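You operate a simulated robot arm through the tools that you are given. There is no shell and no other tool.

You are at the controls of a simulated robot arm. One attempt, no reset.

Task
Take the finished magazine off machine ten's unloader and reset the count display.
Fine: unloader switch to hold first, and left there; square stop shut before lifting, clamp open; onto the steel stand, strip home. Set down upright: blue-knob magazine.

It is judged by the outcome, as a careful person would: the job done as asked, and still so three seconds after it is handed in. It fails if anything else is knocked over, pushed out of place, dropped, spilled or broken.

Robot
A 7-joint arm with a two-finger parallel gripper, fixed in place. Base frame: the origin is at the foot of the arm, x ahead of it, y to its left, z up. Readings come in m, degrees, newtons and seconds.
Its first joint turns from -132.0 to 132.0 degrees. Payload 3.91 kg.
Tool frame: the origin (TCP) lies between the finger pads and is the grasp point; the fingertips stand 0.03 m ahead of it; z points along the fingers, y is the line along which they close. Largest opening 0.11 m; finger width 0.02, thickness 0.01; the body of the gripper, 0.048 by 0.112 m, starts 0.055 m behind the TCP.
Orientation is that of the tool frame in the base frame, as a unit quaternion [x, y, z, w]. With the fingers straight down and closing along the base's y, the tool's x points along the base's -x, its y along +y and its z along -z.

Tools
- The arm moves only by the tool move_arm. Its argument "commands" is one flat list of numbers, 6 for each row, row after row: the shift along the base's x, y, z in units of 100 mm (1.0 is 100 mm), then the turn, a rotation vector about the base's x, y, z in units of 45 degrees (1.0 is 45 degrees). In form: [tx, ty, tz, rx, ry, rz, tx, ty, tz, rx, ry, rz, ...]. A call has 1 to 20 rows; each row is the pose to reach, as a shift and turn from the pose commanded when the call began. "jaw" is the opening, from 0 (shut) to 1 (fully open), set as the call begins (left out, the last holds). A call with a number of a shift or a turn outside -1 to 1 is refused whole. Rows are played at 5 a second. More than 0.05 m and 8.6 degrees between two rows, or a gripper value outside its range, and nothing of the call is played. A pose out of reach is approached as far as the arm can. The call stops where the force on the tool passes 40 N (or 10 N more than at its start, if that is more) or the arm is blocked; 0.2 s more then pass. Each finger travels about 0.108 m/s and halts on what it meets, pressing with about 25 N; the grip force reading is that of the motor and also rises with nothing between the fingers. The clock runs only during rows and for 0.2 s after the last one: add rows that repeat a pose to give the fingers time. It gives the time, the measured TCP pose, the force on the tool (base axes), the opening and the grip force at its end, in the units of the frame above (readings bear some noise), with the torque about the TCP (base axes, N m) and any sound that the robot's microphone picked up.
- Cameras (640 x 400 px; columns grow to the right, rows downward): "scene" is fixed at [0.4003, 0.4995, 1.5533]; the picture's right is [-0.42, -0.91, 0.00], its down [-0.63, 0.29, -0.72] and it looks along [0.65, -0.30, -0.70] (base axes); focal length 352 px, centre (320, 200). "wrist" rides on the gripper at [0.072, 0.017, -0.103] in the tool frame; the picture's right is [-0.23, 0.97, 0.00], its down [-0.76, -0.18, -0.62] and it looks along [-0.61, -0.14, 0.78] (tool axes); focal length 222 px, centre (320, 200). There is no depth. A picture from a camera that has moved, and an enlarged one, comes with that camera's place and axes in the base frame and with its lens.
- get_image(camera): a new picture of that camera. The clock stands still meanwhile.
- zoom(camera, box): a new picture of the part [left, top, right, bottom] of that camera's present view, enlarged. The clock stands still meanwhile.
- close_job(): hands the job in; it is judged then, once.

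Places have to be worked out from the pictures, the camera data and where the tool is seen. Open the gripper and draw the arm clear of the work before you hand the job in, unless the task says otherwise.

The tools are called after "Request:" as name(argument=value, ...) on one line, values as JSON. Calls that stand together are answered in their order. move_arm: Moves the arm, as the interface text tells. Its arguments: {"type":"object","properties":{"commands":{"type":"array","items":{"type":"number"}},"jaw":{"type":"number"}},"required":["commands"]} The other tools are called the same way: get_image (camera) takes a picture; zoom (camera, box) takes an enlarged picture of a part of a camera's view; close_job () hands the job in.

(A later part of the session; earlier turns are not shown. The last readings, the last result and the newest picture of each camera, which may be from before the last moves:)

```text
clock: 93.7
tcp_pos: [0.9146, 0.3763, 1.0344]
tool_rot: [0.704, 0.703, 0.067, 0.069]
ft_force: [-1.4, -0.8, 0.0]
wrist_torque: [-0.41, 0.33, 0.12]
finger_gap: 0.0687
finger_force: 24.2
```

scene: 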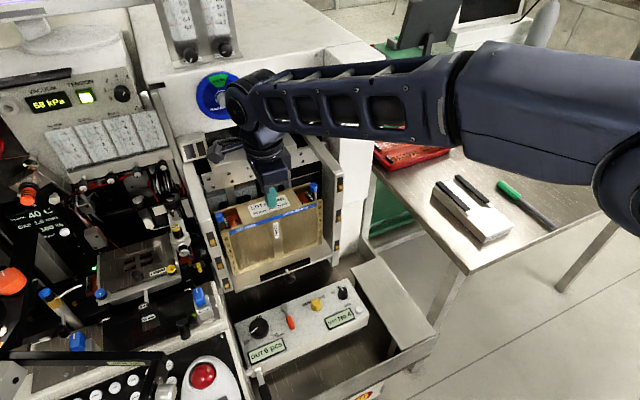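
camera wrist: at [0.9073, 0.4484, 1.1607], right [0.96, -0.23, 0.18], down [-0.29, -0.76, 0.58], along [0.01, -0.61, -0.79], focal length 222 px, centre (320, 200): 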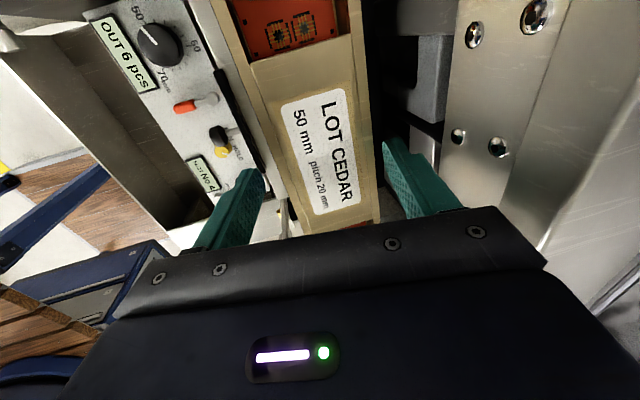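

Balanced now, with gap 68.7 mm, so this is the magazine itself. I'll lift a few millimetres and read the load.

Request:
move_arm(commands=[0, 0, 0.02, 0, 0, 0, 0, 0, 0.04, 0, 0, 0, 0, 0, 0.06, 0, 0, 0])

Request:
zoom(camera="scene", box=[200, 160, 350, 290])

Request:
zoom(camera="wrist", box=[180, 60, 480, 240])

```text
clock: 94.5
tcp_pos: [0.9148, 0.3767, 1.0403]
tool_rot: [0.704, 0.704, 0.067, 0.067]
ft_force: [-4.3, 0.7, -8.0]
wrist_torque: [-0.03, 0.74, 0.29]
finger_gap: 0.0687
finger_force: 24.6
```

```text
3.08 times, centred on (275, 225) of scene
camera zoom: at [0.4003, 0.4995, 1.5533], right [-0.42, -0.91, 0.0], down [-0.63, 0.29, -0.72], along [0.65, -0.3, -0.7], focal length 1083 px, centre (458, 123)
```

zoom: 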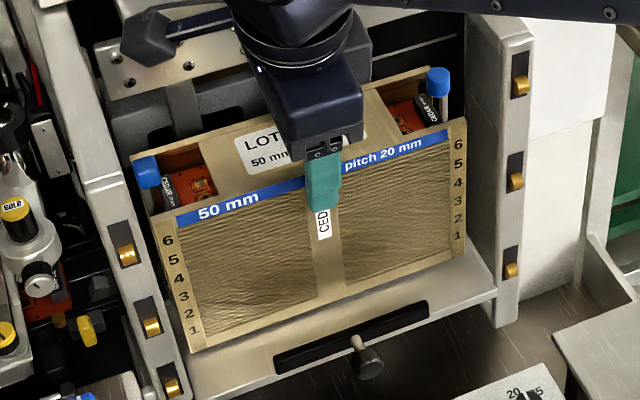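

```text
2.13 times, centred on (330, 150) of wrist
camera zoom: at [0.9127, 0.4499, 1.1448], right [0.96, -0.23, 0.18], down [-0.29, -0.76, 0.58], along [0.01, -0.61, -0.79], focal length 474 px, centre (299, 307)
```

zoom: 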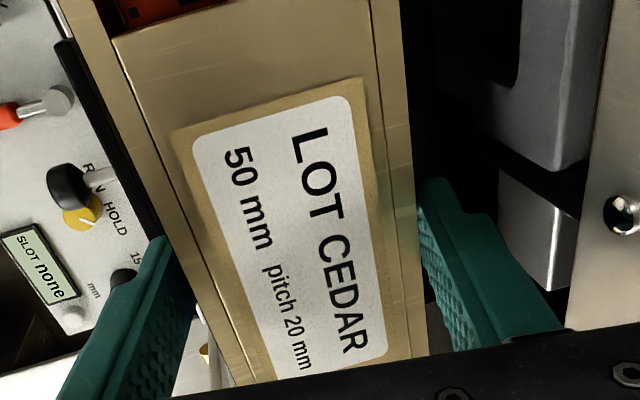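

The SLOT display now reads "none" and the load is only 8 N, so the magazine is off its seat. I'll move it up and forward, away from the back-rest, while bringing the tool back to vertical so the pads sit flush.

Request:
move_arm(commands=[-0.05, 0, 0.08, 0, 0.02, 0, -0.12, 0, 0.16, 0, 0.06, 0, -0.2, 0, 0.24, 0, 0.11, 0, -0.28, 0, 0.32, 0, 0.16, 0, -0.36, 0, 0.4, 0, 0.2, 0, -0.42, 0, 0.48, 0, 0.222, 0])

Request:
zoom(camera="scene", box=[180, 130, 360, 290])

Request:
get_image(camera="wrist")

```text
clock: 95.8
tcp_pos: [0.8723, 0.3782, 1.0881]
tool_rot: [0.707, 0.708, 0.005, 0.006]
ft_force: [0.4, 0.6, -7.1]
wrist_torque: [-0.01, -0.01, -0.02]
finger_gap: 0.0648
finger_force: 25.3
```

```text
2.50 times, centred on (270, 210) of scene
camera zoom: at [0.4003, 0.4995, 1.5533], right [-0.42, -0.91, 0.0], down [-0.63, 0.29, -0.72], along [0.65, -0.3, -0.7], focal length 880 px, centre (445, 175)
```

zoom: 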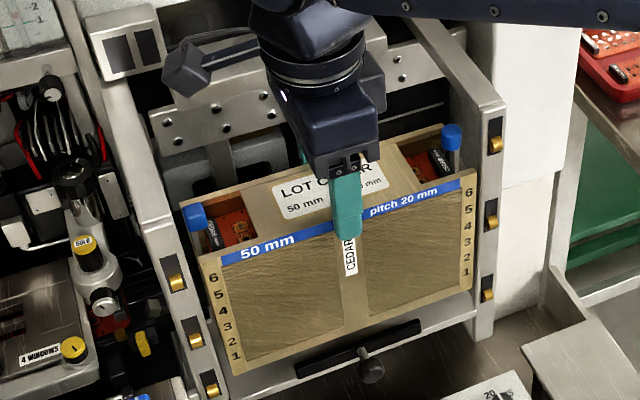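

```text
taken
camera wrist: at [0.8887, 0.4501, 1.192], right [0.97, -0.23, 0.01], down [-0.19, -0.76, 0.62], along [-0.13, -0.61, -0.78], focal length 222 px, centre (320, 200)
```

wrist: 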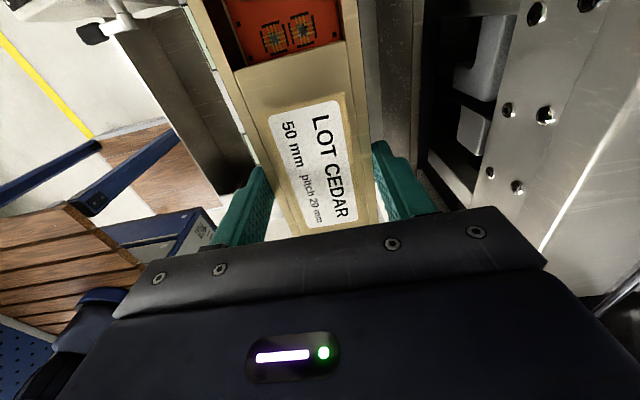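

The grip is now flush (64.8 mm) at about 7 N load. I'll carry the magazine forward out between the front posts, slowly.

Request:
move_arm(commands=[-0.15, -0.015, 0.05, 0, 0, 0, -0.3, -0.015, 0.1, 0, 0, 0, -0.5, -0.015, 0.15, 0, 0, 0, -0.7, -0.015, 0.2, 0, 0, 0, -0.85, -0.015, 0.25, 0, 0, 0, -1, -0.015, 0.3, 0, 0, 0])

Request:
get_image(camera="scene")

```text
clock: 97.2
tcp_pos: [0.7745, 0.3763, 1.1172]
tool_rot: [0.707, 0.707, 0.004, 0.006]
ft_force: [1.0, 0.6, -7.1]
wrist_torque: [0.0, 0.01, 0.02]
finger_gap: 0.065
finger_force: 24.8
```

```text
taken
```

scene: 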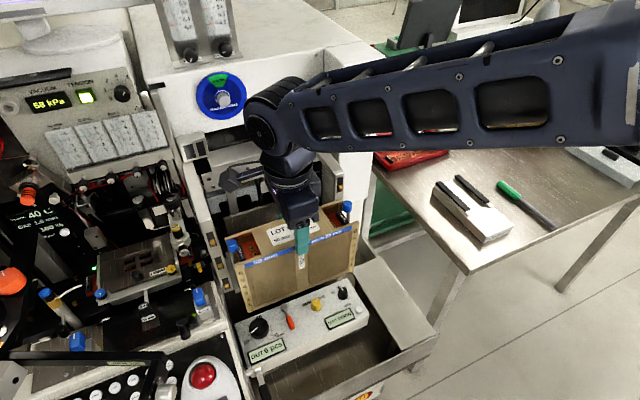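

The magazine is clear of the posts. Next I'll go up and toward the −y side to get room for the 90° turn over the stand.

Request:
move_arm(commands=[-0.15, -0.15, 0.15, 0, 0, 0, -0.3, -0.3, 0.3, 0, 0, 0, -0.45, -0.5, 0.45, 0, 0, 0, -0.6, -0.7, 0.6, 0, 0, 0, -0.75, -0.9, 0.75, 0, 0, 0, -0.85, -1, 0.8, 0, 0, 0])

Request:
zoom(camera="scene", box=[200, 180, 420, 360])

```text
clock: 98.7
tcp_pos: [0.6861, 0.2753, 1.1975]
tool_rot: [0.707, 0.707, 0.004, 0.005]
ft_force: [0.3, 1.2, -6.5]
wrist_torque: [-0.02, -0.02, 0.0]
finger_gap: 0.0649
finger_force: 25.2
```

```text
2.22 times, centred on (310, 270) of scene
camera zoom: at [0.4003, 0.4995, 1.5533], right [-0.42, -0.91, 0.0], down [-0.63, 0.29, -0.72], along [0.65, -0.3, -0.7], focal length 782 px, centre (342, 44)
```

zoom: 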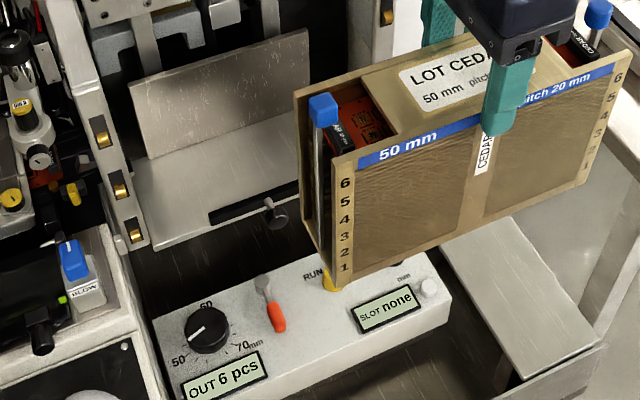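

A clear view of the square stop end. I'll zoom in to check the stop rod and the strips.

Request:
zoom(camera="scene", box=[290, 195, 350, 285])

Request:
zoom(camera="scene", box=[340, 170, 420, 250])

```text
4.44 times, centred on (320, 240) of scene
camera zoom: at [0.4003, 0.4995, 1.5533], right [-0.42, -0.91, 0.0], down [-0.63, 0.29, -0.72], along [0.65, -0.3, -0.7], focal length 1564 px, centre (320, 22)
```

zoom: 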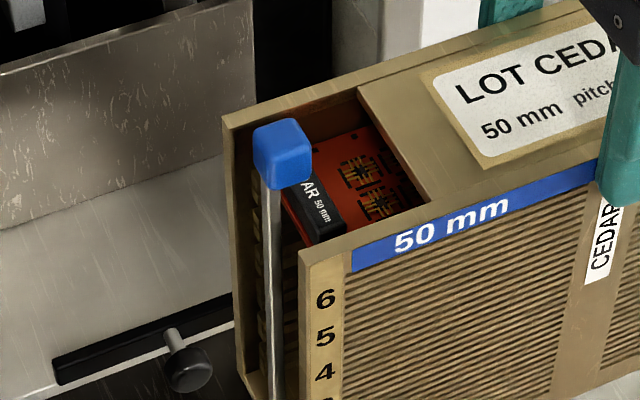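

```text
5.00 times, centred on (380, 210) of scene
camera zoom: at [0.4003, 0.4995, 1.5533], right [-0.42, -0.91, 0.0], down [-0.63, 0.29, -0.72], along [0.65, -0.3, -0.7], focal length 1760 px, centre (20, 150)
```

zoom: 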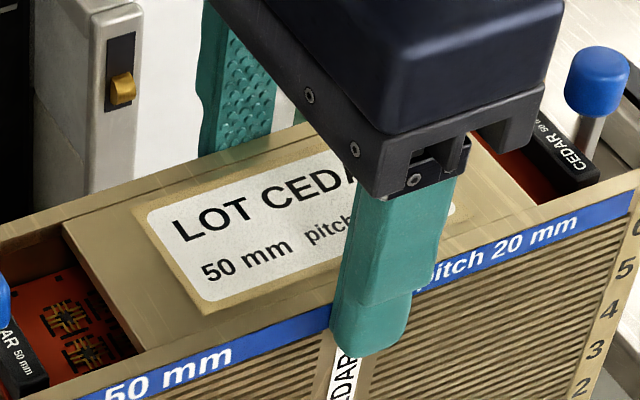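

The square stop's rod stands mid-opening and the strip is well inside both ends. Now I'll turn the magazine 90° slowly so its length runs along x, like the stand.

Request:
move_arm(commands=[0, -0.03, 0, 0, 0, 0.1, 0, -0.06, 0, 0, 0, 0.2, 0, -0.1, 0, 0, 0, 0.3, 0, -0.13, 0, 0, 0, 0.4, 0, -0.16, 0, 0, 0, 0.5, 0, -0.2, 0, 0, 0, 0.6, 0, -0.23, 0, 0, 0, 0.7, 0, -0.25, 0, 0, 0, 0.8, 0, -0.25, 0, 0, 0, 0.9, 0, -0.25, 0, 0, 0, 1])

Request:
move_arm(commands=[0, -0.1, 0, 0, 0, 0.1, 0.02, -0.2, 0, 0, 0, 0.2, 0.04, -0.3, 0, 0, 0, 0.3, 0.06, -0.4, 0, 0, 0, 0.4, 0.09, -0.5, 0, 0, 0, 0.5, 0.12, -0.6, 0, 0, 0, 0.6, 0.15, -0.7, 0, 0, 0, 0.7, 0.2, -0.8, 0, 0, 0, 0.8, 0.25, -0.83, 0, 0, 0, 0.9, 0.3, -0.85, 0, 0, 0, 1])

Request:
get_image(camera="scene")

Request:
get_image(camera="wrist")

```text
clock: 100.8
tcp_pos: [0.6873, 0.2501, 1.1981]
tool_rot: [0.383, 0.924, 0.006, 0.004]
ft_force: [0.0, 1.2, -6.4]
wrist_torque: [-0.01, 0.01, -0.01]
finger_gap: 0.0646
finger_force: 24.8
```

```text
clock: 103.0
tcp_pos: [0.7166, 0.1663, 1.1982]
tool_rot: [-0.001, 1.0, 0.007, 0.001]
ft_force: [0.2, 0.1, -6.8]
wrist_torque: [0.01, -0.01, -0.01]
finger_gap: 0.065
finger_force: 25.2
```

```text
taken
```

scene: 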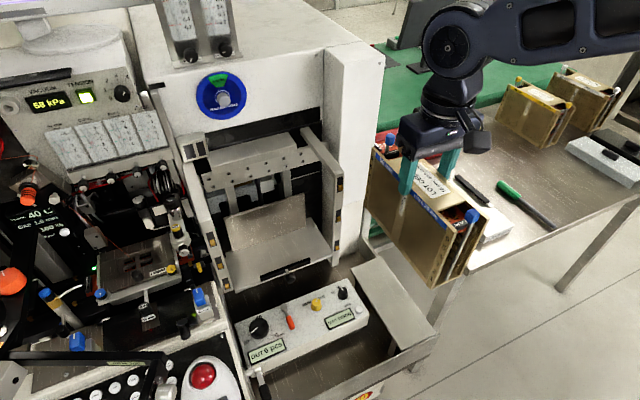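

```text
taken
camera wrist: at [0.6456, 0.1817, 1.302], right [0.23, 0.97, 0.01], down [0.76, -0.19, 0.62], along [0.61, -0.13, -0.78], focal length 222 px, centre (320, 200)
```

wrist: 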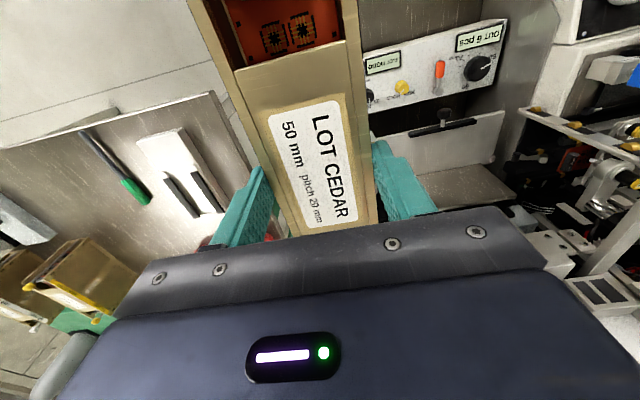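

The magazine is aligned with the stand direction. I'll measure the stand's corners more precisely before lowering.

Request:
zoom(camera="scene", box=[340, 250, 400, 300])

Request:
zoom(camera="scene", box=[385, 305, 445, 355])

Request:
zoom(camera="scene", box=[340, 130, 500, 300])

```text
8.00 times, centred on (370, 275) of scene
camera zoom: at [0.4003, 0.4995, 1.5533], right [-0.42, -0.91, 0.0], down [-0.63, 0.29, -0.72], along [0.65, -0.3, -0.7], focal length 2815 px, centre (-80, -400)
```

zoom: 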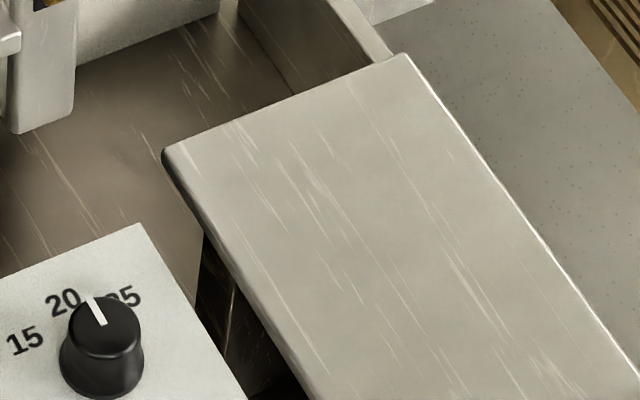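

```text
8.00 times, centred on (415, 330) of scene
camera zoom: at [0.4003, 0.4995, 1.5533], right [-0.42, -0.91, 0.0], down [-0.63, 0.29, -0.72], along [0.65, -0.3, -0.7], focal length 2815 px, centre (-440, -840)
```

zoom: 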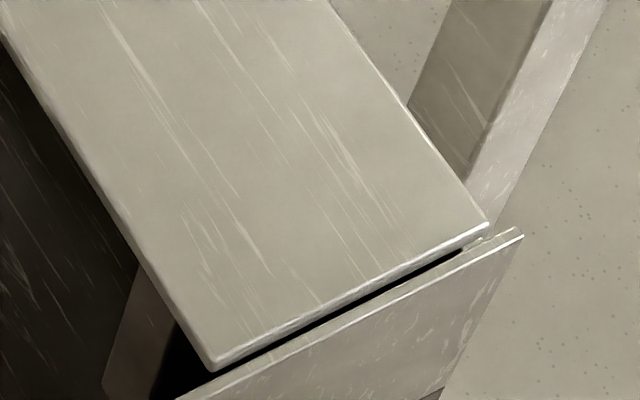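

```text
2.35 times, centred on (420, 215) of scene
camera zoom: at [0.4003, 0.4995, 1.5533], right [-0.42, -0.91, 0.0], down [-0.63, 0.29, -0.72], along [0.65, -0.3, -0.7], focal length 828 px, centre (85, 165)
```

zoom: 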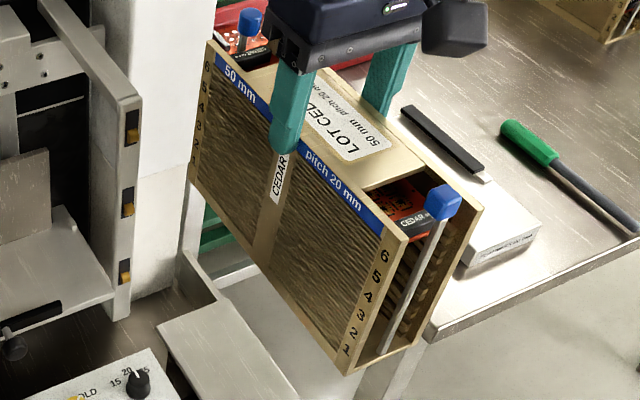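

The stand measures x 0.613–0.842, y 0.119–0.211 and top z≈0.8035, centre (0.7276, 0.165). I'll lower the magazine over that centre in stages.

Request:
move_arm(commands=[0.04, -0.013, -0.2, 0, 0, 0, 0.08, -0.013, -0.4, 0, 0, 0, 0.11, -0.013, -0.6, 0, 0, 0, 0.11, -0.013, -0.8, 0, 0, 0, 0.11, -0.013, -1, 0, 0, 0])

Request:
move_arm(commands=[0, 0, -0.2, 0, 0, 0, 0, 0, -0.4, 0, 0, 0, 0, 0, -0.6, 0, 0, 0, 0, 0, -0.8, 0, 0, 0, 0, 0, -1, 0, 0, 0])

Request:
get_image(camera="scene")

Request:
zoom(camera="scene", box=[310, 180, 450, 350])

Request:
get_image(camera="wrist")

```text
clock: 104.2
tcp_pos: [0.7271, 0.1646, 1.0982]
tool_rot: [0.002, 1.0, 0.008, 0.001]
ft_force: [-0.4, 0.7, -5.7]
wrist_torque: [-0.02, -0.02, -0.01]
finger_gap: 0.0649
finger_force: 25.1
```

```text
clock: 105.5
tcp_pos: [0.7282, 0.1637, 0.9993]
tool_rot: [0.0, 1.0, 0.009, 0.001]
ft_force: [-0.7, -0.3, -5.7]
wrist_torque: [-0.01, -0.02, -0.02]
finger_gap: 0.0648
finger_force: 24.7
```

```text
taken
```

scene: 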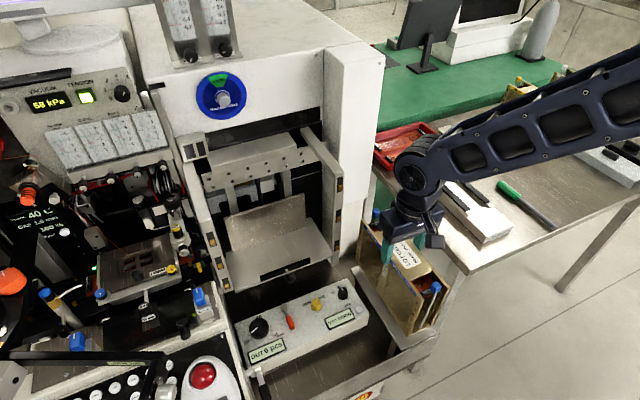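

```text
2.35 times, centred on (380, 265) of scene
camera zoom: at [0.4003, 0.4995, 1.5533], right [-0.42, -0.91, 0.0], down [-0.63, 0.29, -0.72], along [0.65, -0.3, -0.7], focal length 828 px, centre (179, 47)
```

zoom: 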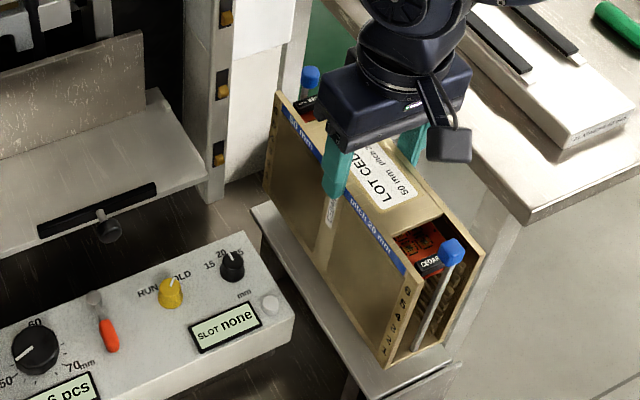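

```text
taken
camera wrist: at [0.6561, 0.1797, 1.103], right [0.23, 0.97, 0.01], down [0.76, -0.19, 0.62], along [0.61, -0.13, -0.78], focal length 222 px, centre (320, 200)
```

wrist: 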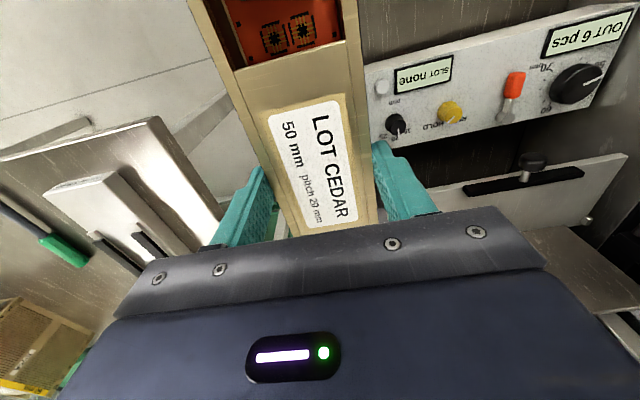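

The alignment looks good; the near end sits ~7 mm inside the stand edge, so I'll shift 2 mm toward −x. Then I'll lower slowly until the load comes off.

Request:
move_arm(commands=[-0.02, 0.01, -0.1, 0, 0, 0, -0.02, 0.01, -0.2, 0, 0, 0, -0.02, 0.01, -0.3, 0, 0, 0, -0.02, 0.01, -0.36, 0, 0, 0])

Request:
move_arm(commands=[0, 0, -0.02, 0, 0, 0, 0, 0, -0.04, 0, 0, 0])

Request:
move_arm(commands=[0, 0, -0.02, 0, 0, 0, 0, 0, -0.04, 0, 0, 0])

```text
clock: 106.5
tcp_pos: [0.7278, 0.165, 0.9626]
tool_rot: [0.0, 1.0, 0.008, 0.002]
ft_force: [-0.8, 1.7, 16.4]
wrist_torque: [-0.4, 0.14, 0.01]
finger_gap: 0.0649
finger_force: 24.7
```

```text
clock: 107.0
tcp_pos: [0.727, 0.1652, 0.9576]
tool_rot: [0.001, 1.0, 0.008, 0.0]
ft_force: [4.1, 2.6, 15.7]
wrist_torque: [-0.39, -0.06, -0.07]
finger_gap: 0.0646
finger_force: 24.6
```

```text
clock: 107.7
tcp_pos: [0.7272, 0.1683, 0.9571]
tool_rot: [0.0, 1.0, 0.009, 0.003]
ft_force: [-1.1, 0.5, 8.5]
wrist_torque: [-0.31, 0.66, -0.09]
finger_gap: 0.0654
finger_force: 25.2
stopped in row 2: the force on the tool passed its limit at 56 N (the readings are from after the stop); the commanded pose is now the measured one
```

The magazine is seated on the stand (contact at TCP z≈0.963); the extra steps only slid the pads down a few millimetres. I'll look before releasing.

Request:
zoom(camera="scene", box=[310, 190, 460, 370])

Request:
get_image(camera="wrist")

```text
2.22 times, centred on (385, 280) of scene
camera zoom: at [0.4003, 0.4995, 1.5533], right [-0.42, -0.91, 0.0], down [-0.63, 0.29, -0.72], along [0.65, -0.3, -0.7], focal length 782 px, centre (176, 22)
```

zoom: 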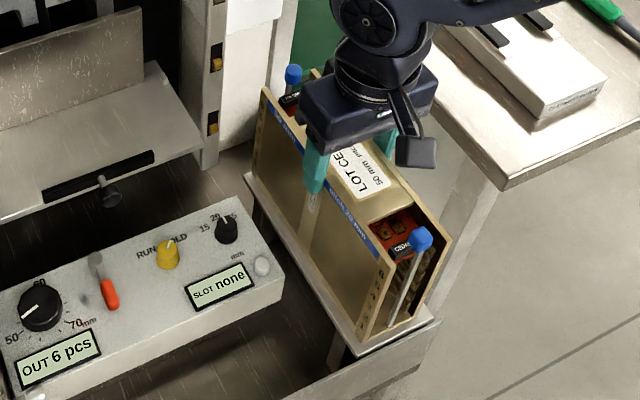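

```text
taken
camera wrist: at [0.6554, 0.1823, 1.0602], right [0.23, 0.97, 0.02], down [0.76, -0.19, 0.62], along [0.61, -0.13, -0.78], focal length 222 px, centre (320, 200)
```

wrist: 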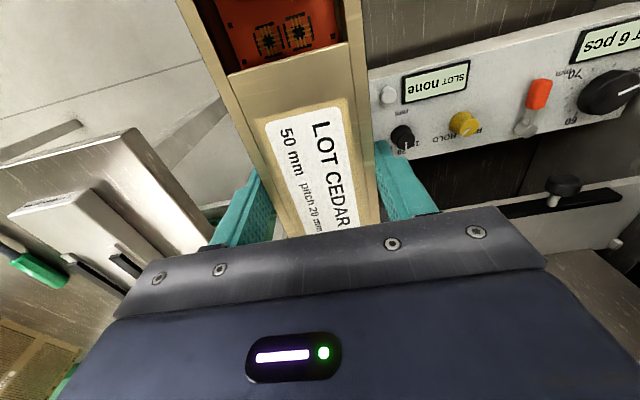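

It sits squarely on the stand with margin all round. I'll ease the downward pressure by 2 mm and then open the fingers.

Request:
move_arm(commands=[0, -0.01, 0.02, 0, 0, 0, 0, -0.01, 0.02, 0, 0, 0])

Request:
move_arm(commands=[0, 0, 0, 0, 0, 0, 0, 0, 0, 0, 0, 0], jaw=0.68)

Request:
zoom(camera="scene", box=[310, 190, 460, 370])

Request:
get_image(camera="wrist")

```text
clock: 108.3
tcp_pos: [0.728, 0.1651, 0.9576]
tool_rot: [0.0, 1.0, 0.008, 0.002]
ft_force: [0.0, 0.6, -7.6]
wrist_torque: [-0.02, 0.0, 0.05]
finger_gap: 0.0647
finger_force: 24.5
```

```text
clock: 108.9
tcp_pos: [0.7276, 0.1658, 0.9584]
tool_rot: [0.001, 1.0, 0.009, 0.002]
ft_force: [-1.3, 0.7, -0.9]
wrist_torque: [-0.02, 0.02, -0.02]
finger_gap: 0.0747
finger_force: 0.0
```

```text
2.22 times, centred on (385, 280) of scene
camera zoom: at [0.4003, 0.4995, 1.5533], right [-0.42, -0.91, 0.0], down [-0.63, 0.29, -0.72], along [0.65, -0.3, -0.7], focal length 782 px, centre (176, 22)
```

zoom: 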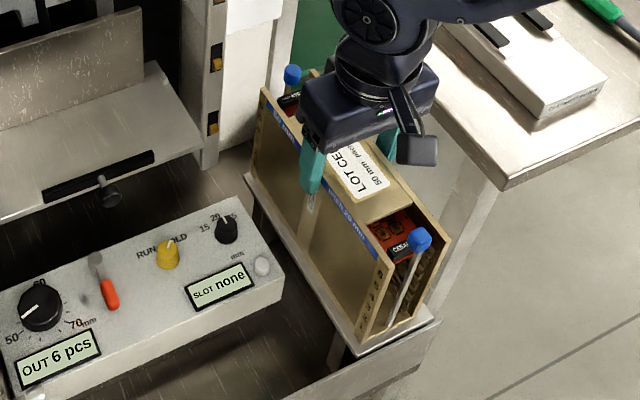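

```text
taken
camera wrist: at [0.6558, 0.1816, 1.0619], right [0.23, 0.97, 0.02], down [0.76, -0.19, 0.62], along [0.61, -0.13, -0.78], focal length 222 px, centre (320, 200)
```

wrist: 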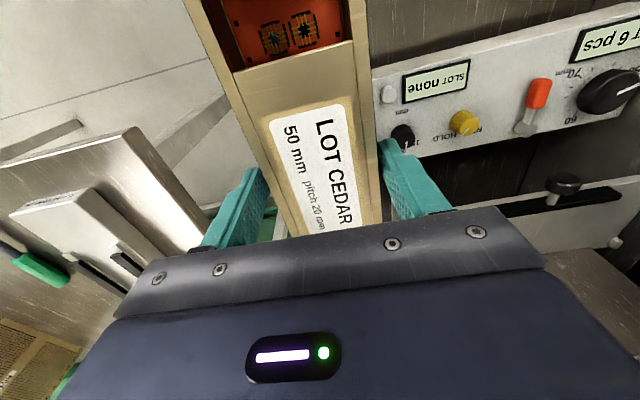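

Released; the magazine stands upright on the stand. I'll rise straight up, clear of it.

Request:
move_arm(commands=[0, 0, 0, 0, 0, 0, 0, 0, 0.2, 0, 0, 0, 0, 0, 0.4, 0, 0, 0, 0, 0, 0.7, 0, 0, 0, 0, 0, 1, 0, 0, 0], jaw=0.8)

Request:
move_arm(commands=[0, 0.1, 0.3, 0, 0, 0, 0, 0.3, 0.6, 0, 0, 0, 0, 0.6, 0.8, 0, 0, 0, 0, 1, 0.8, 0, 0, 0])

Request:
get_image(camera="scene")

Request:
get_image(camera="wrist")

```text
clock: 110.1
tcp_pos: [0.7278, 0.168, 1.0586]
tool_rot: [0.0, 1.0, 0.009, 0.002]
ft_force: [0.7, 0.2, -0.3]
wrist_torque: [0.0, 0.01, -0.03]
finger_gap: 0.0882
finger_force: 0.0
```

```text
clock: 111.1
tcp_pos: [0.7273, 0.2664, 1.1368]
tool_rot: [0.001, 1.0, 0.009, 0.002]
ft_force: [0.2, -0.8, 1.1]
wrist_torque: [0.0, -0.02, 0.02]
finger_gap: 0.0878
finger_force: 0.0
```

```text
taken
```

scene: 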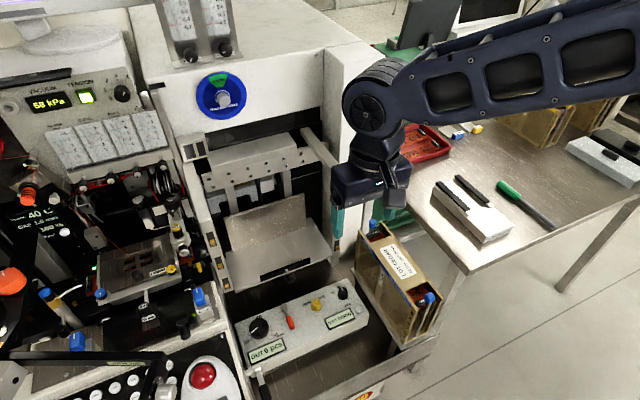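

```text
taken
camera wrist: at [0.6551, 0.2817, 1.2413], right [0.23, 0.97, 0.02], down [0.76, -0.19, 0.62], along [0.61, -0.13, -0.78], focal length 222 px, centre (320, 200)
```

wrist: 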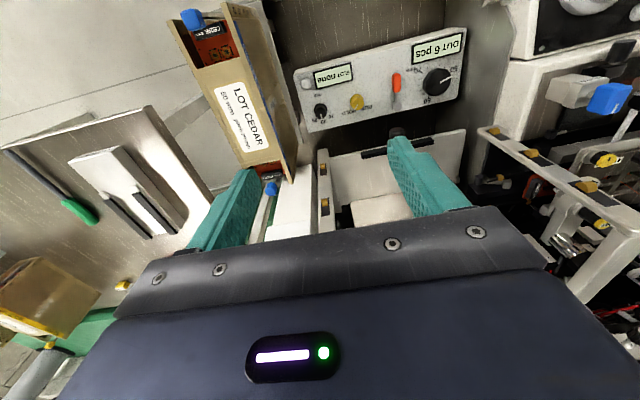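

Request:
zoom(camera="wrist", box=[160, 0, 310, 200])

Request:
zoom(camera="scene", box=[340, 210, 450, 360])

Request:
zoom(camera="wrist", box=[285, 20, 475, 140])

```text
2.00 times, centred on (235, 100) of wrist
camera zoom: at [0.6551, 0.2817, 1.2413], right [0.23, 0.97, 0.02], down [0.76, -0.19, 0.62], along [0.61, -0.13, -0.78], focal length 444 px, centre (490, 400)
```

zoom: 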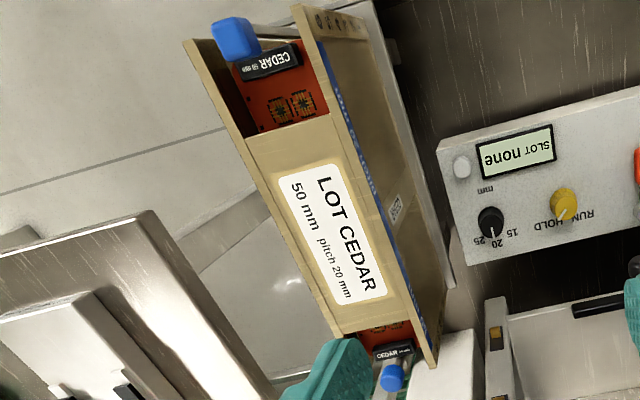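

```text
2.67 times, centred on (395, 285) of scene
camera zoom: at [0.4003, 0.4995, 1.5533], right [-0.42, -0.91, 0.0], down [-0.63, 0.29, -0.72], along [0.65, -0.3, -0.7], focal length 938 px, centre (120, -27)
```

zoom: 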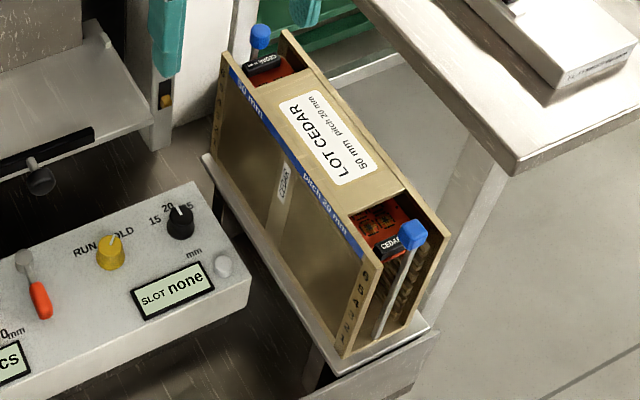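

```text
3.33 times, centred on (380, 80) of wrist
camera zoom: at [0.6551, 0.2817, 1.2413], right [0.23, 0.97, 0.02], down [0.76, -0.19, 0.62], along [0.61, -0.13, -0.78], focal length 740 px, centre (120, 600)
```

zoom: 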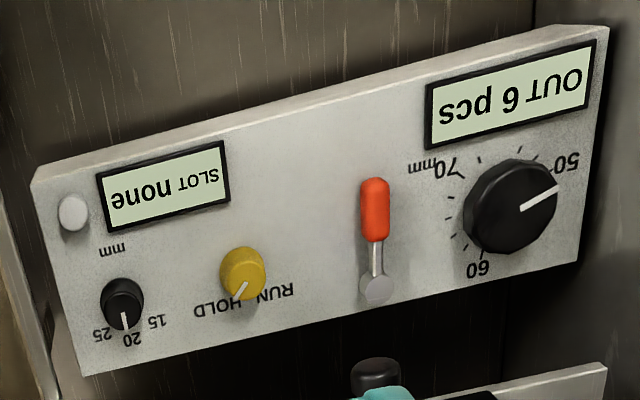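

The magazine stands upright on the stand, both stop rods mid-end and the strip inside. Now the reset: the white push button is at about (0.736, 0.2445), top ≈0.80. I'll close the fingers and turn −90° so the gripper body stays clear of the magazine.

Request:
move_arm(commands=[0, 0, 0, 0, 0, -0.17, 0, 0, 0, 0, 0, -0.34, 0, 0, 0, 0, 0, -0.51, 0, 0, 0, 0, 0, -0.68, 0, 0, 0, 0, 0, -0.85, 0, 0, 0, 0, 0, -1], jaw=0.0)

Request:
move_arm(commands=[0, 0, 0, 0, 0, -0.17, 0.02, -0.05, 0, 0, 0, -0.34, 0.04, -0.1, 0, 0, 0, -0.51, 0.06, -0.15, 0, 0, 0, -0.68, 0.08, -0.2, 0, 0, 0, -0.85, 0.09, -0.22, 0, 0, 0, -1])

Request:
get_image(camera="wrist")

Request:
zoom(camera="wrist", box=[240, 60, 400, 200])

```text
clock: 112.5
tcp_pos: [0.7271, 0.2664, 1.1381]
tool_rot: [0.384, 0.923, 0.007, 0.004]
ft_force: [-0.1, -0.6, 0.6]
wrist_torque: [-0.01, 0.03, 0.0]
finger_gap: 0.0
finger_force: 25.1
```

```text
clock: 113.9
tcp_pos: [0.736, 0.2441, 1.1391]
tool_rot: [0.708, 0.706, 0.005, 0.008]
ft_force: [0.1, 0.0, -0.1]
wrist_torque: [0.01, -0.01, 0.01]
finger_gap: 0.0
finger_force: 24.9
```

```text
taken
camera wrist: at [0.7523, 0.317, 1.2421], right [0.97, -0.23, 0.02], down [-0.19, -0.76, 0.62], along [-0.13, -0.61, -0.78], focal length 222 px, centre (320, 200)
```

wrist: 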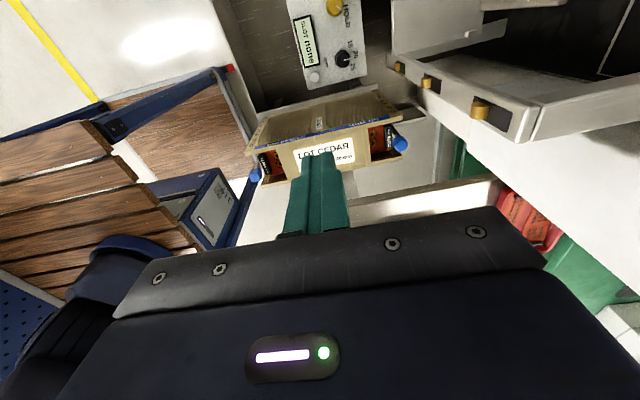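

```text
2.86 times, centred on (320, 130) of wrist
camera zoom: at [0.7523, 0.317, 1.2421], right [0.97, -0.23, 0.02], down [-0.19, -0.76, 0.62], along [-0.13, -0.61, -0.78], focal length 635 px, centre (320, 400)
```

zoom: 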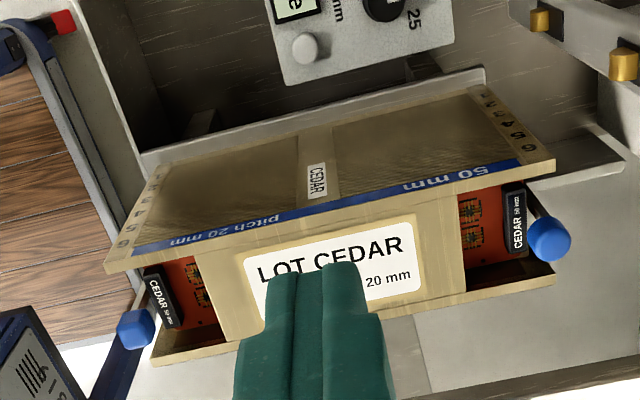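

The button measures (0.735, 0.245) from here and the tool is right above it, with the body clear of the magazine. I'll descend in stages.

Request:
move_arm(commands=[-0.01, 0.01, -0.35, 0, 0, 0, -0.01, 0.01, -0.7, 0, 0, 0, -0.01, 0.01, -1, 0, 0, 0])

Request:
move_arm(commands=[0, 0, -0.35, 0, 0, 0, 0, 0, -0.7, 0, 0, 0, 0, 0, -1, 0, 0, 0])

Request:
get_image(camera="wrist")

Request:
zoom(camera="scene", box=[300, 210, 440, 350])

```text
clock: 114.7
tcp_pos: [0.7339, 0.2456, 1.0364]
tool_rot: [0.707, 0.707, 0.006, 0.007]
ft_force: [0.0, -0.1, 0.4]
wrist_torque: [-0.03, -0.03, -0.02]
finger_gap: 0.0
finger_force: 25.4
```

```text
clock: 115.5
tcp_pos: [0.735, 0.2442, 0.9362]
tool_rot: [0.707, 0.707, 0.005, 0.007]
ft_force: [-0.1, -1.6, 0.4]
wrist_torque: [0.02, -0.02, 0.01]
finger_gap: 0.0
finger_force: 25.1
```

```text
taken
camera wrist: at [0.7515, 0.3177, 1.0401], right [0.97, -0.23, 0.02], down [-0.19, -0.76, 0.62], along [-0.13, -0.61, -0.78], focal length 222 px, centre (320, 200)
```

wrist: 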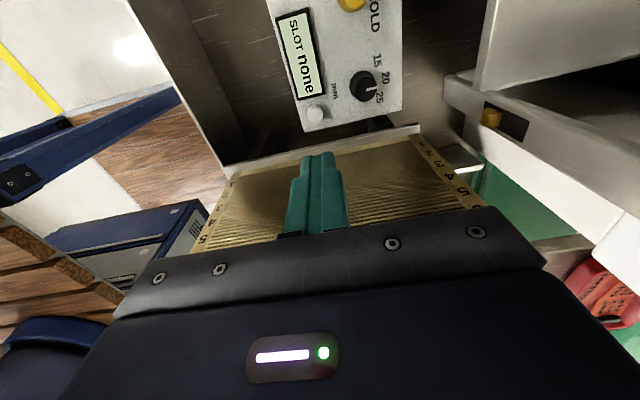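

```text
2.86 times, centred on (370, 280) of scene
camera zoom: at [0.4003, 0.4995, 1.5533], right [-0.42, -0.91, 0.0], down [-0.63, 0.29, -0.72], along [0.65, -0.3, -0.7], focal length 1006 px, centre (177, -29)
```

zoom: 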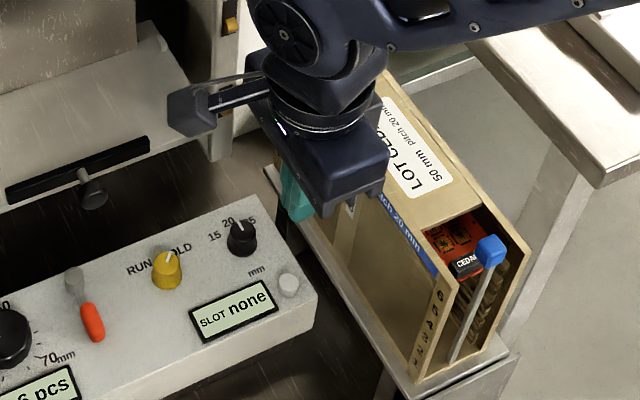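

The button is straight below the closed fingertips. I'll go down to just above it, then press in small steps.

Request:
move_arm(commands=[0, 0.01, -0.3, 0, 0, 0, 0, 0.01, -0.6, 0, 0, 0, 0, 0.01, -0.88, 0, 0, 0])

Request:
zoom(camera="wrist", box=[240, 80, 400, 220])

Request:
zoom(camera="scene", box=[300, 230, 420, 340])

```text
clock: 116.3
tcp_pos: [0.737, 0.2464, 0.8504]
tool_rot: [0.707, 0.707, 0.005, 0.008]
ft_force: [0.9, -0.3, 0.6]
wrist_torque: [-0.01, -0.05, -0.01]
finger_gap: 0.0
finger_force: 24.9
```

```text
2.86 times, centred on (320, 150) of wrist
camera zoom: at [0.7518, 0.32, 0.954], right [0.97, -0.23, 0.02], down [-0.19, -0.76, 0.62], along [-0.13, -0.61, -0.78], focal length 635 px, centre (320, 343)
```

zoom: 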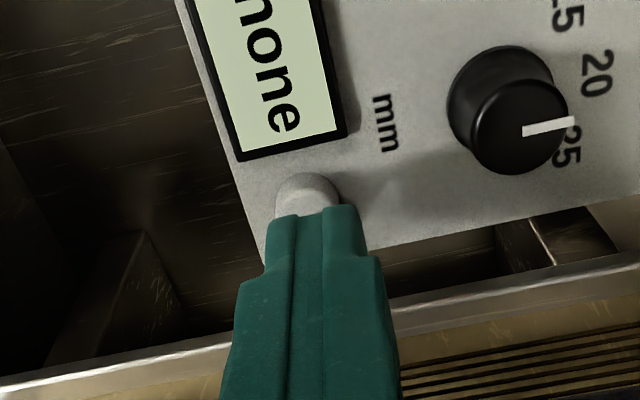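

```text
3.64 times, centred on (360, 285) of scene
camera zoom: at [0.4003, 0.4995, 1.5533], right [-0.42, -0.91, 0.0], down [-0.63, 0.29, -0.72], along [0.65, -0.3, -0.7], focal length 1280 px, centre (174, -109)
```

zoom: 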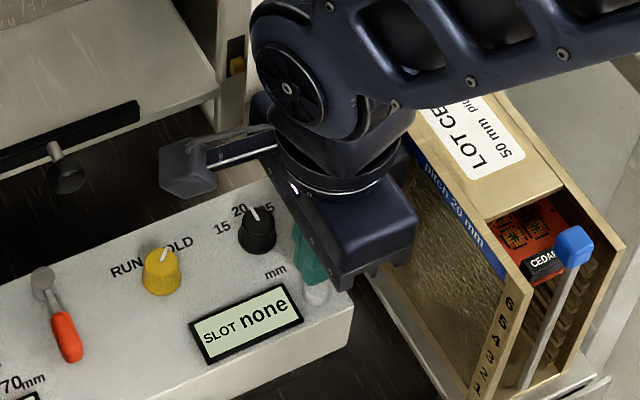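

The tip is right over the button, about 3 mm off in x. I'll correct that and press down gently in small steps.

Request:
move_arm(commands=[-0.03, 0, -0.03, 0, 0, 0, -0.03, 0, -0.06, 0, 0, 0, -0.03, 0, -0.1, 0, 0, 0])

Request:
zoom(camera="scene", box=[230, 260, 380, 370])

```text
clock: 117.1
tcp_pos: [0.7322, 0.2465, 0.839]
tool_rot: [0.707, 0.707, 0.005, 0.008]
ft_force: [0.3, 0.0, -0.8]
wrist_torque: [0.02, -0.01, -0.02]
finger_gap: 0.0
finger_force: 24.2
```

```text
3.64 times, centred on (305, 315) of scene
camera zoom: at [0.4003, 0.4995, 1.5533], right [-0.42, -0.91, 0.0], down [-0.63, 0.29, -0.72], along [0.65, -0.3, -0.7], focal length 1280 px, centre (374, -218)
```

zoom: 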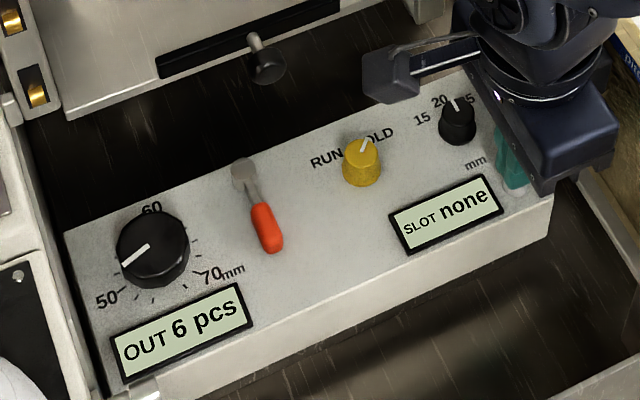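

Request:
move_arm(commands=[0.01, 0, -0.02, 0, 0, 0, 0.01, 0, -0.04, 0, 0, 0])

Request:
zoom(camera="scene", box=[230, 300, 380, 370])

```text
clock: 117.7
tcp_pos: [0.734, 0.2463, 0.8364]
tool_rot: [0.708, 0.707, 0.005, 0.008]
ft_force: [-0.5, -0.5, -0.7]
wrist_torque: [-0.03, -0.03, 0.0]
finger_gap: 0.0001
finger_force: 24.5
```

```text
4.27 times, centred on (305, 335) of scene
camera zoom: at [0.4003, 0.4995, 1.5533], right [-0.42, -0.91, 0.0], down [-0.63, 0.29, -0.72], along [0.65, -0.3, -0.7], focal length 1502 px, centre (384, -376)
```

zoom: 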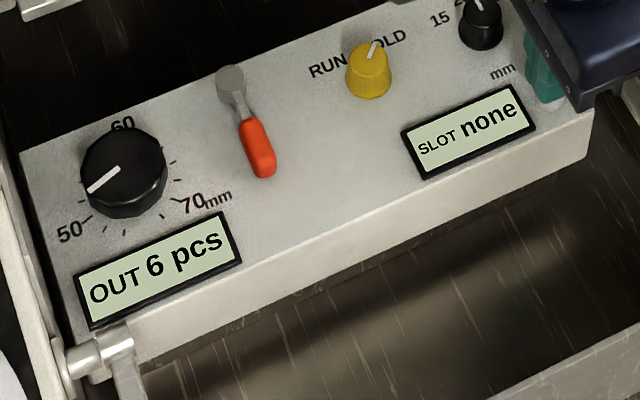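

Request:
move_arm(commands=[0, 0, -0.02, 0, 0, 0, 0, 0, -0.04, 0, 0, 0])

Request:
zoom(camera="scene", box=[230, 300, 380, 370])

```text
clock: 118.3
tcp_pos: [0.733, 0.2459, 0.8322]
tool_rot: [0.707, 0.707, 0.004, 0.007]
ft_force: [1.7, 0.5, 6.0]
wrist_torque: [-0.08, -0.05, 0.01]
finger_gap: 0.0
finger_force: 24.9
```

```text
4.27 times, centred on (305, 335) of scene
camera zoom: at [0.4003, 0.4995, 1.5533], right [-0.42, -0.91, 0.0], down [-0.63, 0.29, -0.72], along [0.65, -0.3, -0.7], focal length 1502 px, centre (384, -376)
```

zoom: 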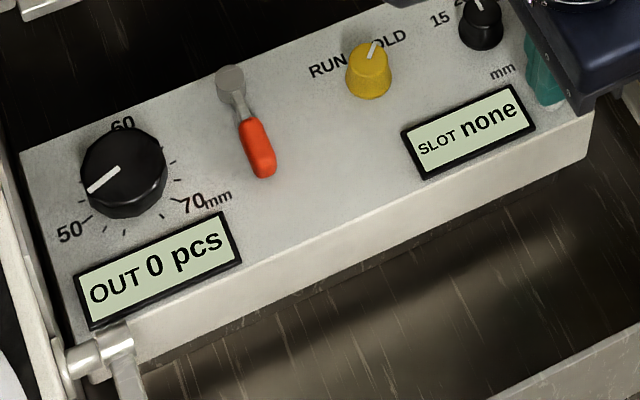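

The count display now reads "OUT 0 pcs". I'll lift straight off the button and retreat upward.

Request:
move_arm(commands=[0, 0, 0.1, 0, 0, 0, 0, 0, 0.3, 0, 0, 0, 0, 0, 0.6, 0, 0, 0, 0, 0, 1, 0, 0, 0])

Request:
move_arm(commands=[0, 0.02, 0.4, 0, 0, 0, 0, 0.04, 0.8, 0, 0, 0, 0, 0.05, 1, 0, 0, 0])

Request:
move_arm(commands=[0, 0.02, 0.4, 0, 0, 0, 0, 0.04, 0.8, 0, 0, 0, 0, 0.05, 1, 0, 0, 0], jaw=0.6)

Request:
get_image(camera="scene")

Request:
get_image(camera="wrist")

```text
clock: 119.3
tcp_pos: [0.7337, 0.2476, 0.9334]
tool_rot: [0.707, 0.707, 0.005, 0.008]
ft_force: [0.2, 0.8, -0.6]
wrist_torque: [-0.02, -0.01, 0.01]
finger_gap: 0.0001
finger_force: 25.0
```

```text
clock: 120.1
tcp_pos: [0.7336, 0.25, 1.0319]
tool_rot: [0.707, 0.707, 0.005, 0.008]
ft_force: [0.1, 0.0, -0.3]
wrist_torque: [-0.01, 0.0, -0.02]
finger_gap: 0.0
finger_force: 24.4
```

```text
clock: 120.9
tcp_pos: [0.7342, 0.2541, 1.1324]
tool_rot: [0.707, 0.707, 0.004, 0.008]
ft_force: [0.1, -0.8, 0.6]
wrist_torque: [0.01, 0.02, 0.01]
finger_gap: 0.0662
finger_force: 0.1
```

```text
taken
```

scene: 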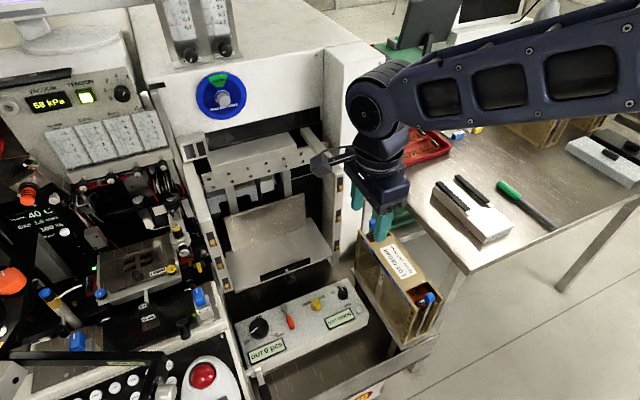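

```text
taken
camera wrist: at [0.7495, 0.3272, 1.2362], right [0.97, -0.23, 0.02], down [-0.19, -0.76, 0.62], along [-0.13, -0.61, -0.78], focal length 222 px, centre (320, 200)
```

wrist: 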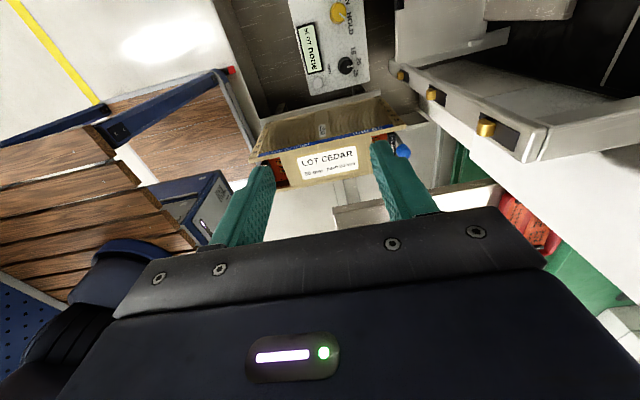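

Request:
zoom(camera="scene", box=[345, 220, 445, 350])

Request:
zoom(camera="scene", box=[225, 270, 375, 375])

Request:
zoom(camera="scene", box=[405, 280, 445, 345])

Request:
zoom(camera="scene", box=[180, 130, 350, 300])

```text
3.08 times, centred on (395, 285) of scene
camera zoom: at [0.4003, 0.4995, 1.5533], right [-0.42, -0.91, 0.0], down [-0.63, 0.29, -0.72], along [0.65, -0.3, -0.7], focal length 1083 px, centre (89, -62)
```

zoom: 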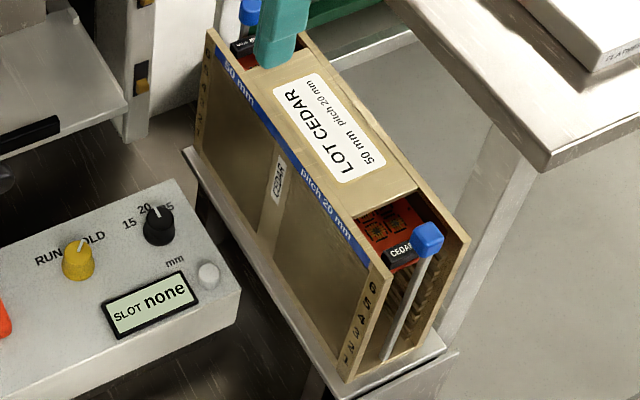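

```text
3.81 times, centred on (300, 322) of scene
camera zoom: at [0.4003, 0.4995, 1.5533], right [-0.42, -0.91, 0.0], down [-0.63, 0.29, -0.72], along [0.65, -0.3, -0.7], focal length 1341 px, centre (396, -267)
```

zoom: 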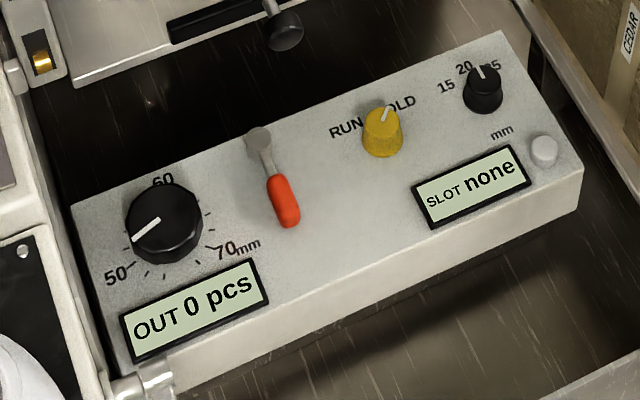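

```text
6.15 times, centred on (425, 312) of scene
camera zoom: at [0.4003, 0.4995, 1.5533], right [-0.42, -0.91, 0.0], down [-0.63, 0.29, -0.72], along [0.65, -0.3, -0.7], focal length 2166 px, centre (-326, -492)
```

zoom: 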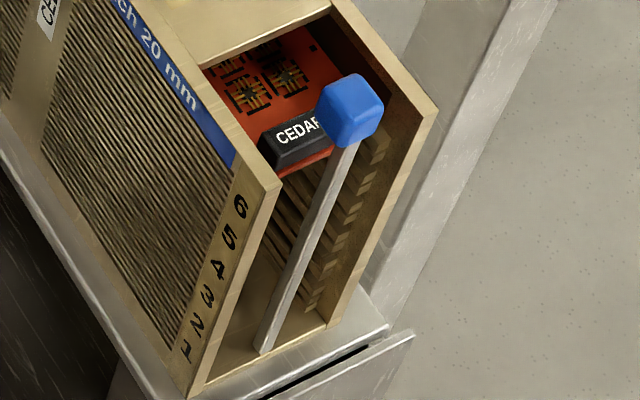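

```text
2.35 times, centred on (265, 215) of scene
camera zoom: at [0.4003, 0.4995, 1.5533], right [-0.42, -0.91, 0.0], down [-0.63, 0.29, -0.72], along [0.65, -0.3, -0.7], focal length 828 px, centre (449, 165)
```

zoom: 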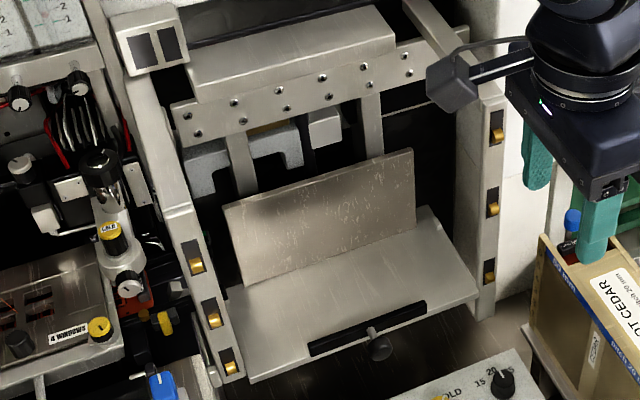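

The square stop's rod is vertical and mid-opening, the strip is inside, the switch is on HOLD, the display shows 0 and the clamp is open. As a reference I'll compare with a shut stop on a neighbouring magazine.

Request:
zoom(camera="scene", box=[490, 60, 590, 160])

Request:
zoom(camera="wrist", box=[240, 80, 430, 200])

```text
4.00 times, centred on (540, 110) of scene
camera zoom: at [0.4003, 0.4995, 1.5533], right [-0.42, -0.91, 0.0], down [-0.63, 0.29, -0.72], along [0.65, -0.3, -0.7], focal length 1408 px, centre (-560, 560)
```

zoom: 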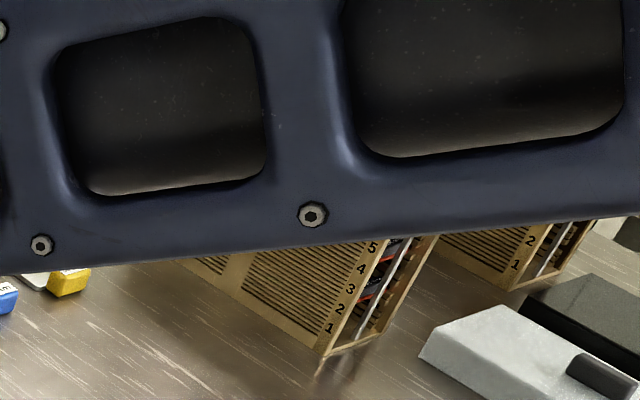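

```text
3.33 times, centred on (335, 140) of wrist
camera zoom: at [0.7495, 0.3272, 1.2362], right [0.97, -0.23, 0.02], down [-0.19, -0.76, 0.62], along [-0.13, -0.61, -0.78], focal length 740 px, centre (270, 400)
```

zoom: 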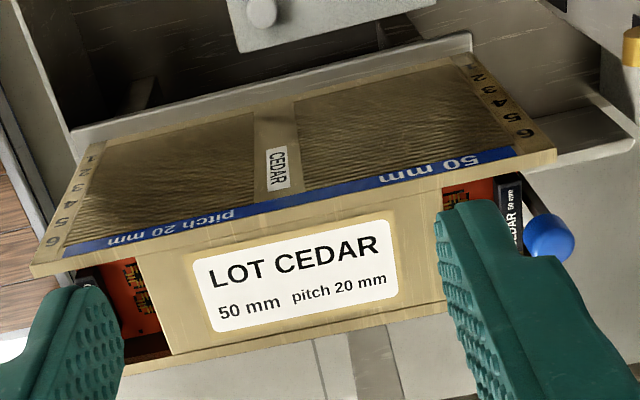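

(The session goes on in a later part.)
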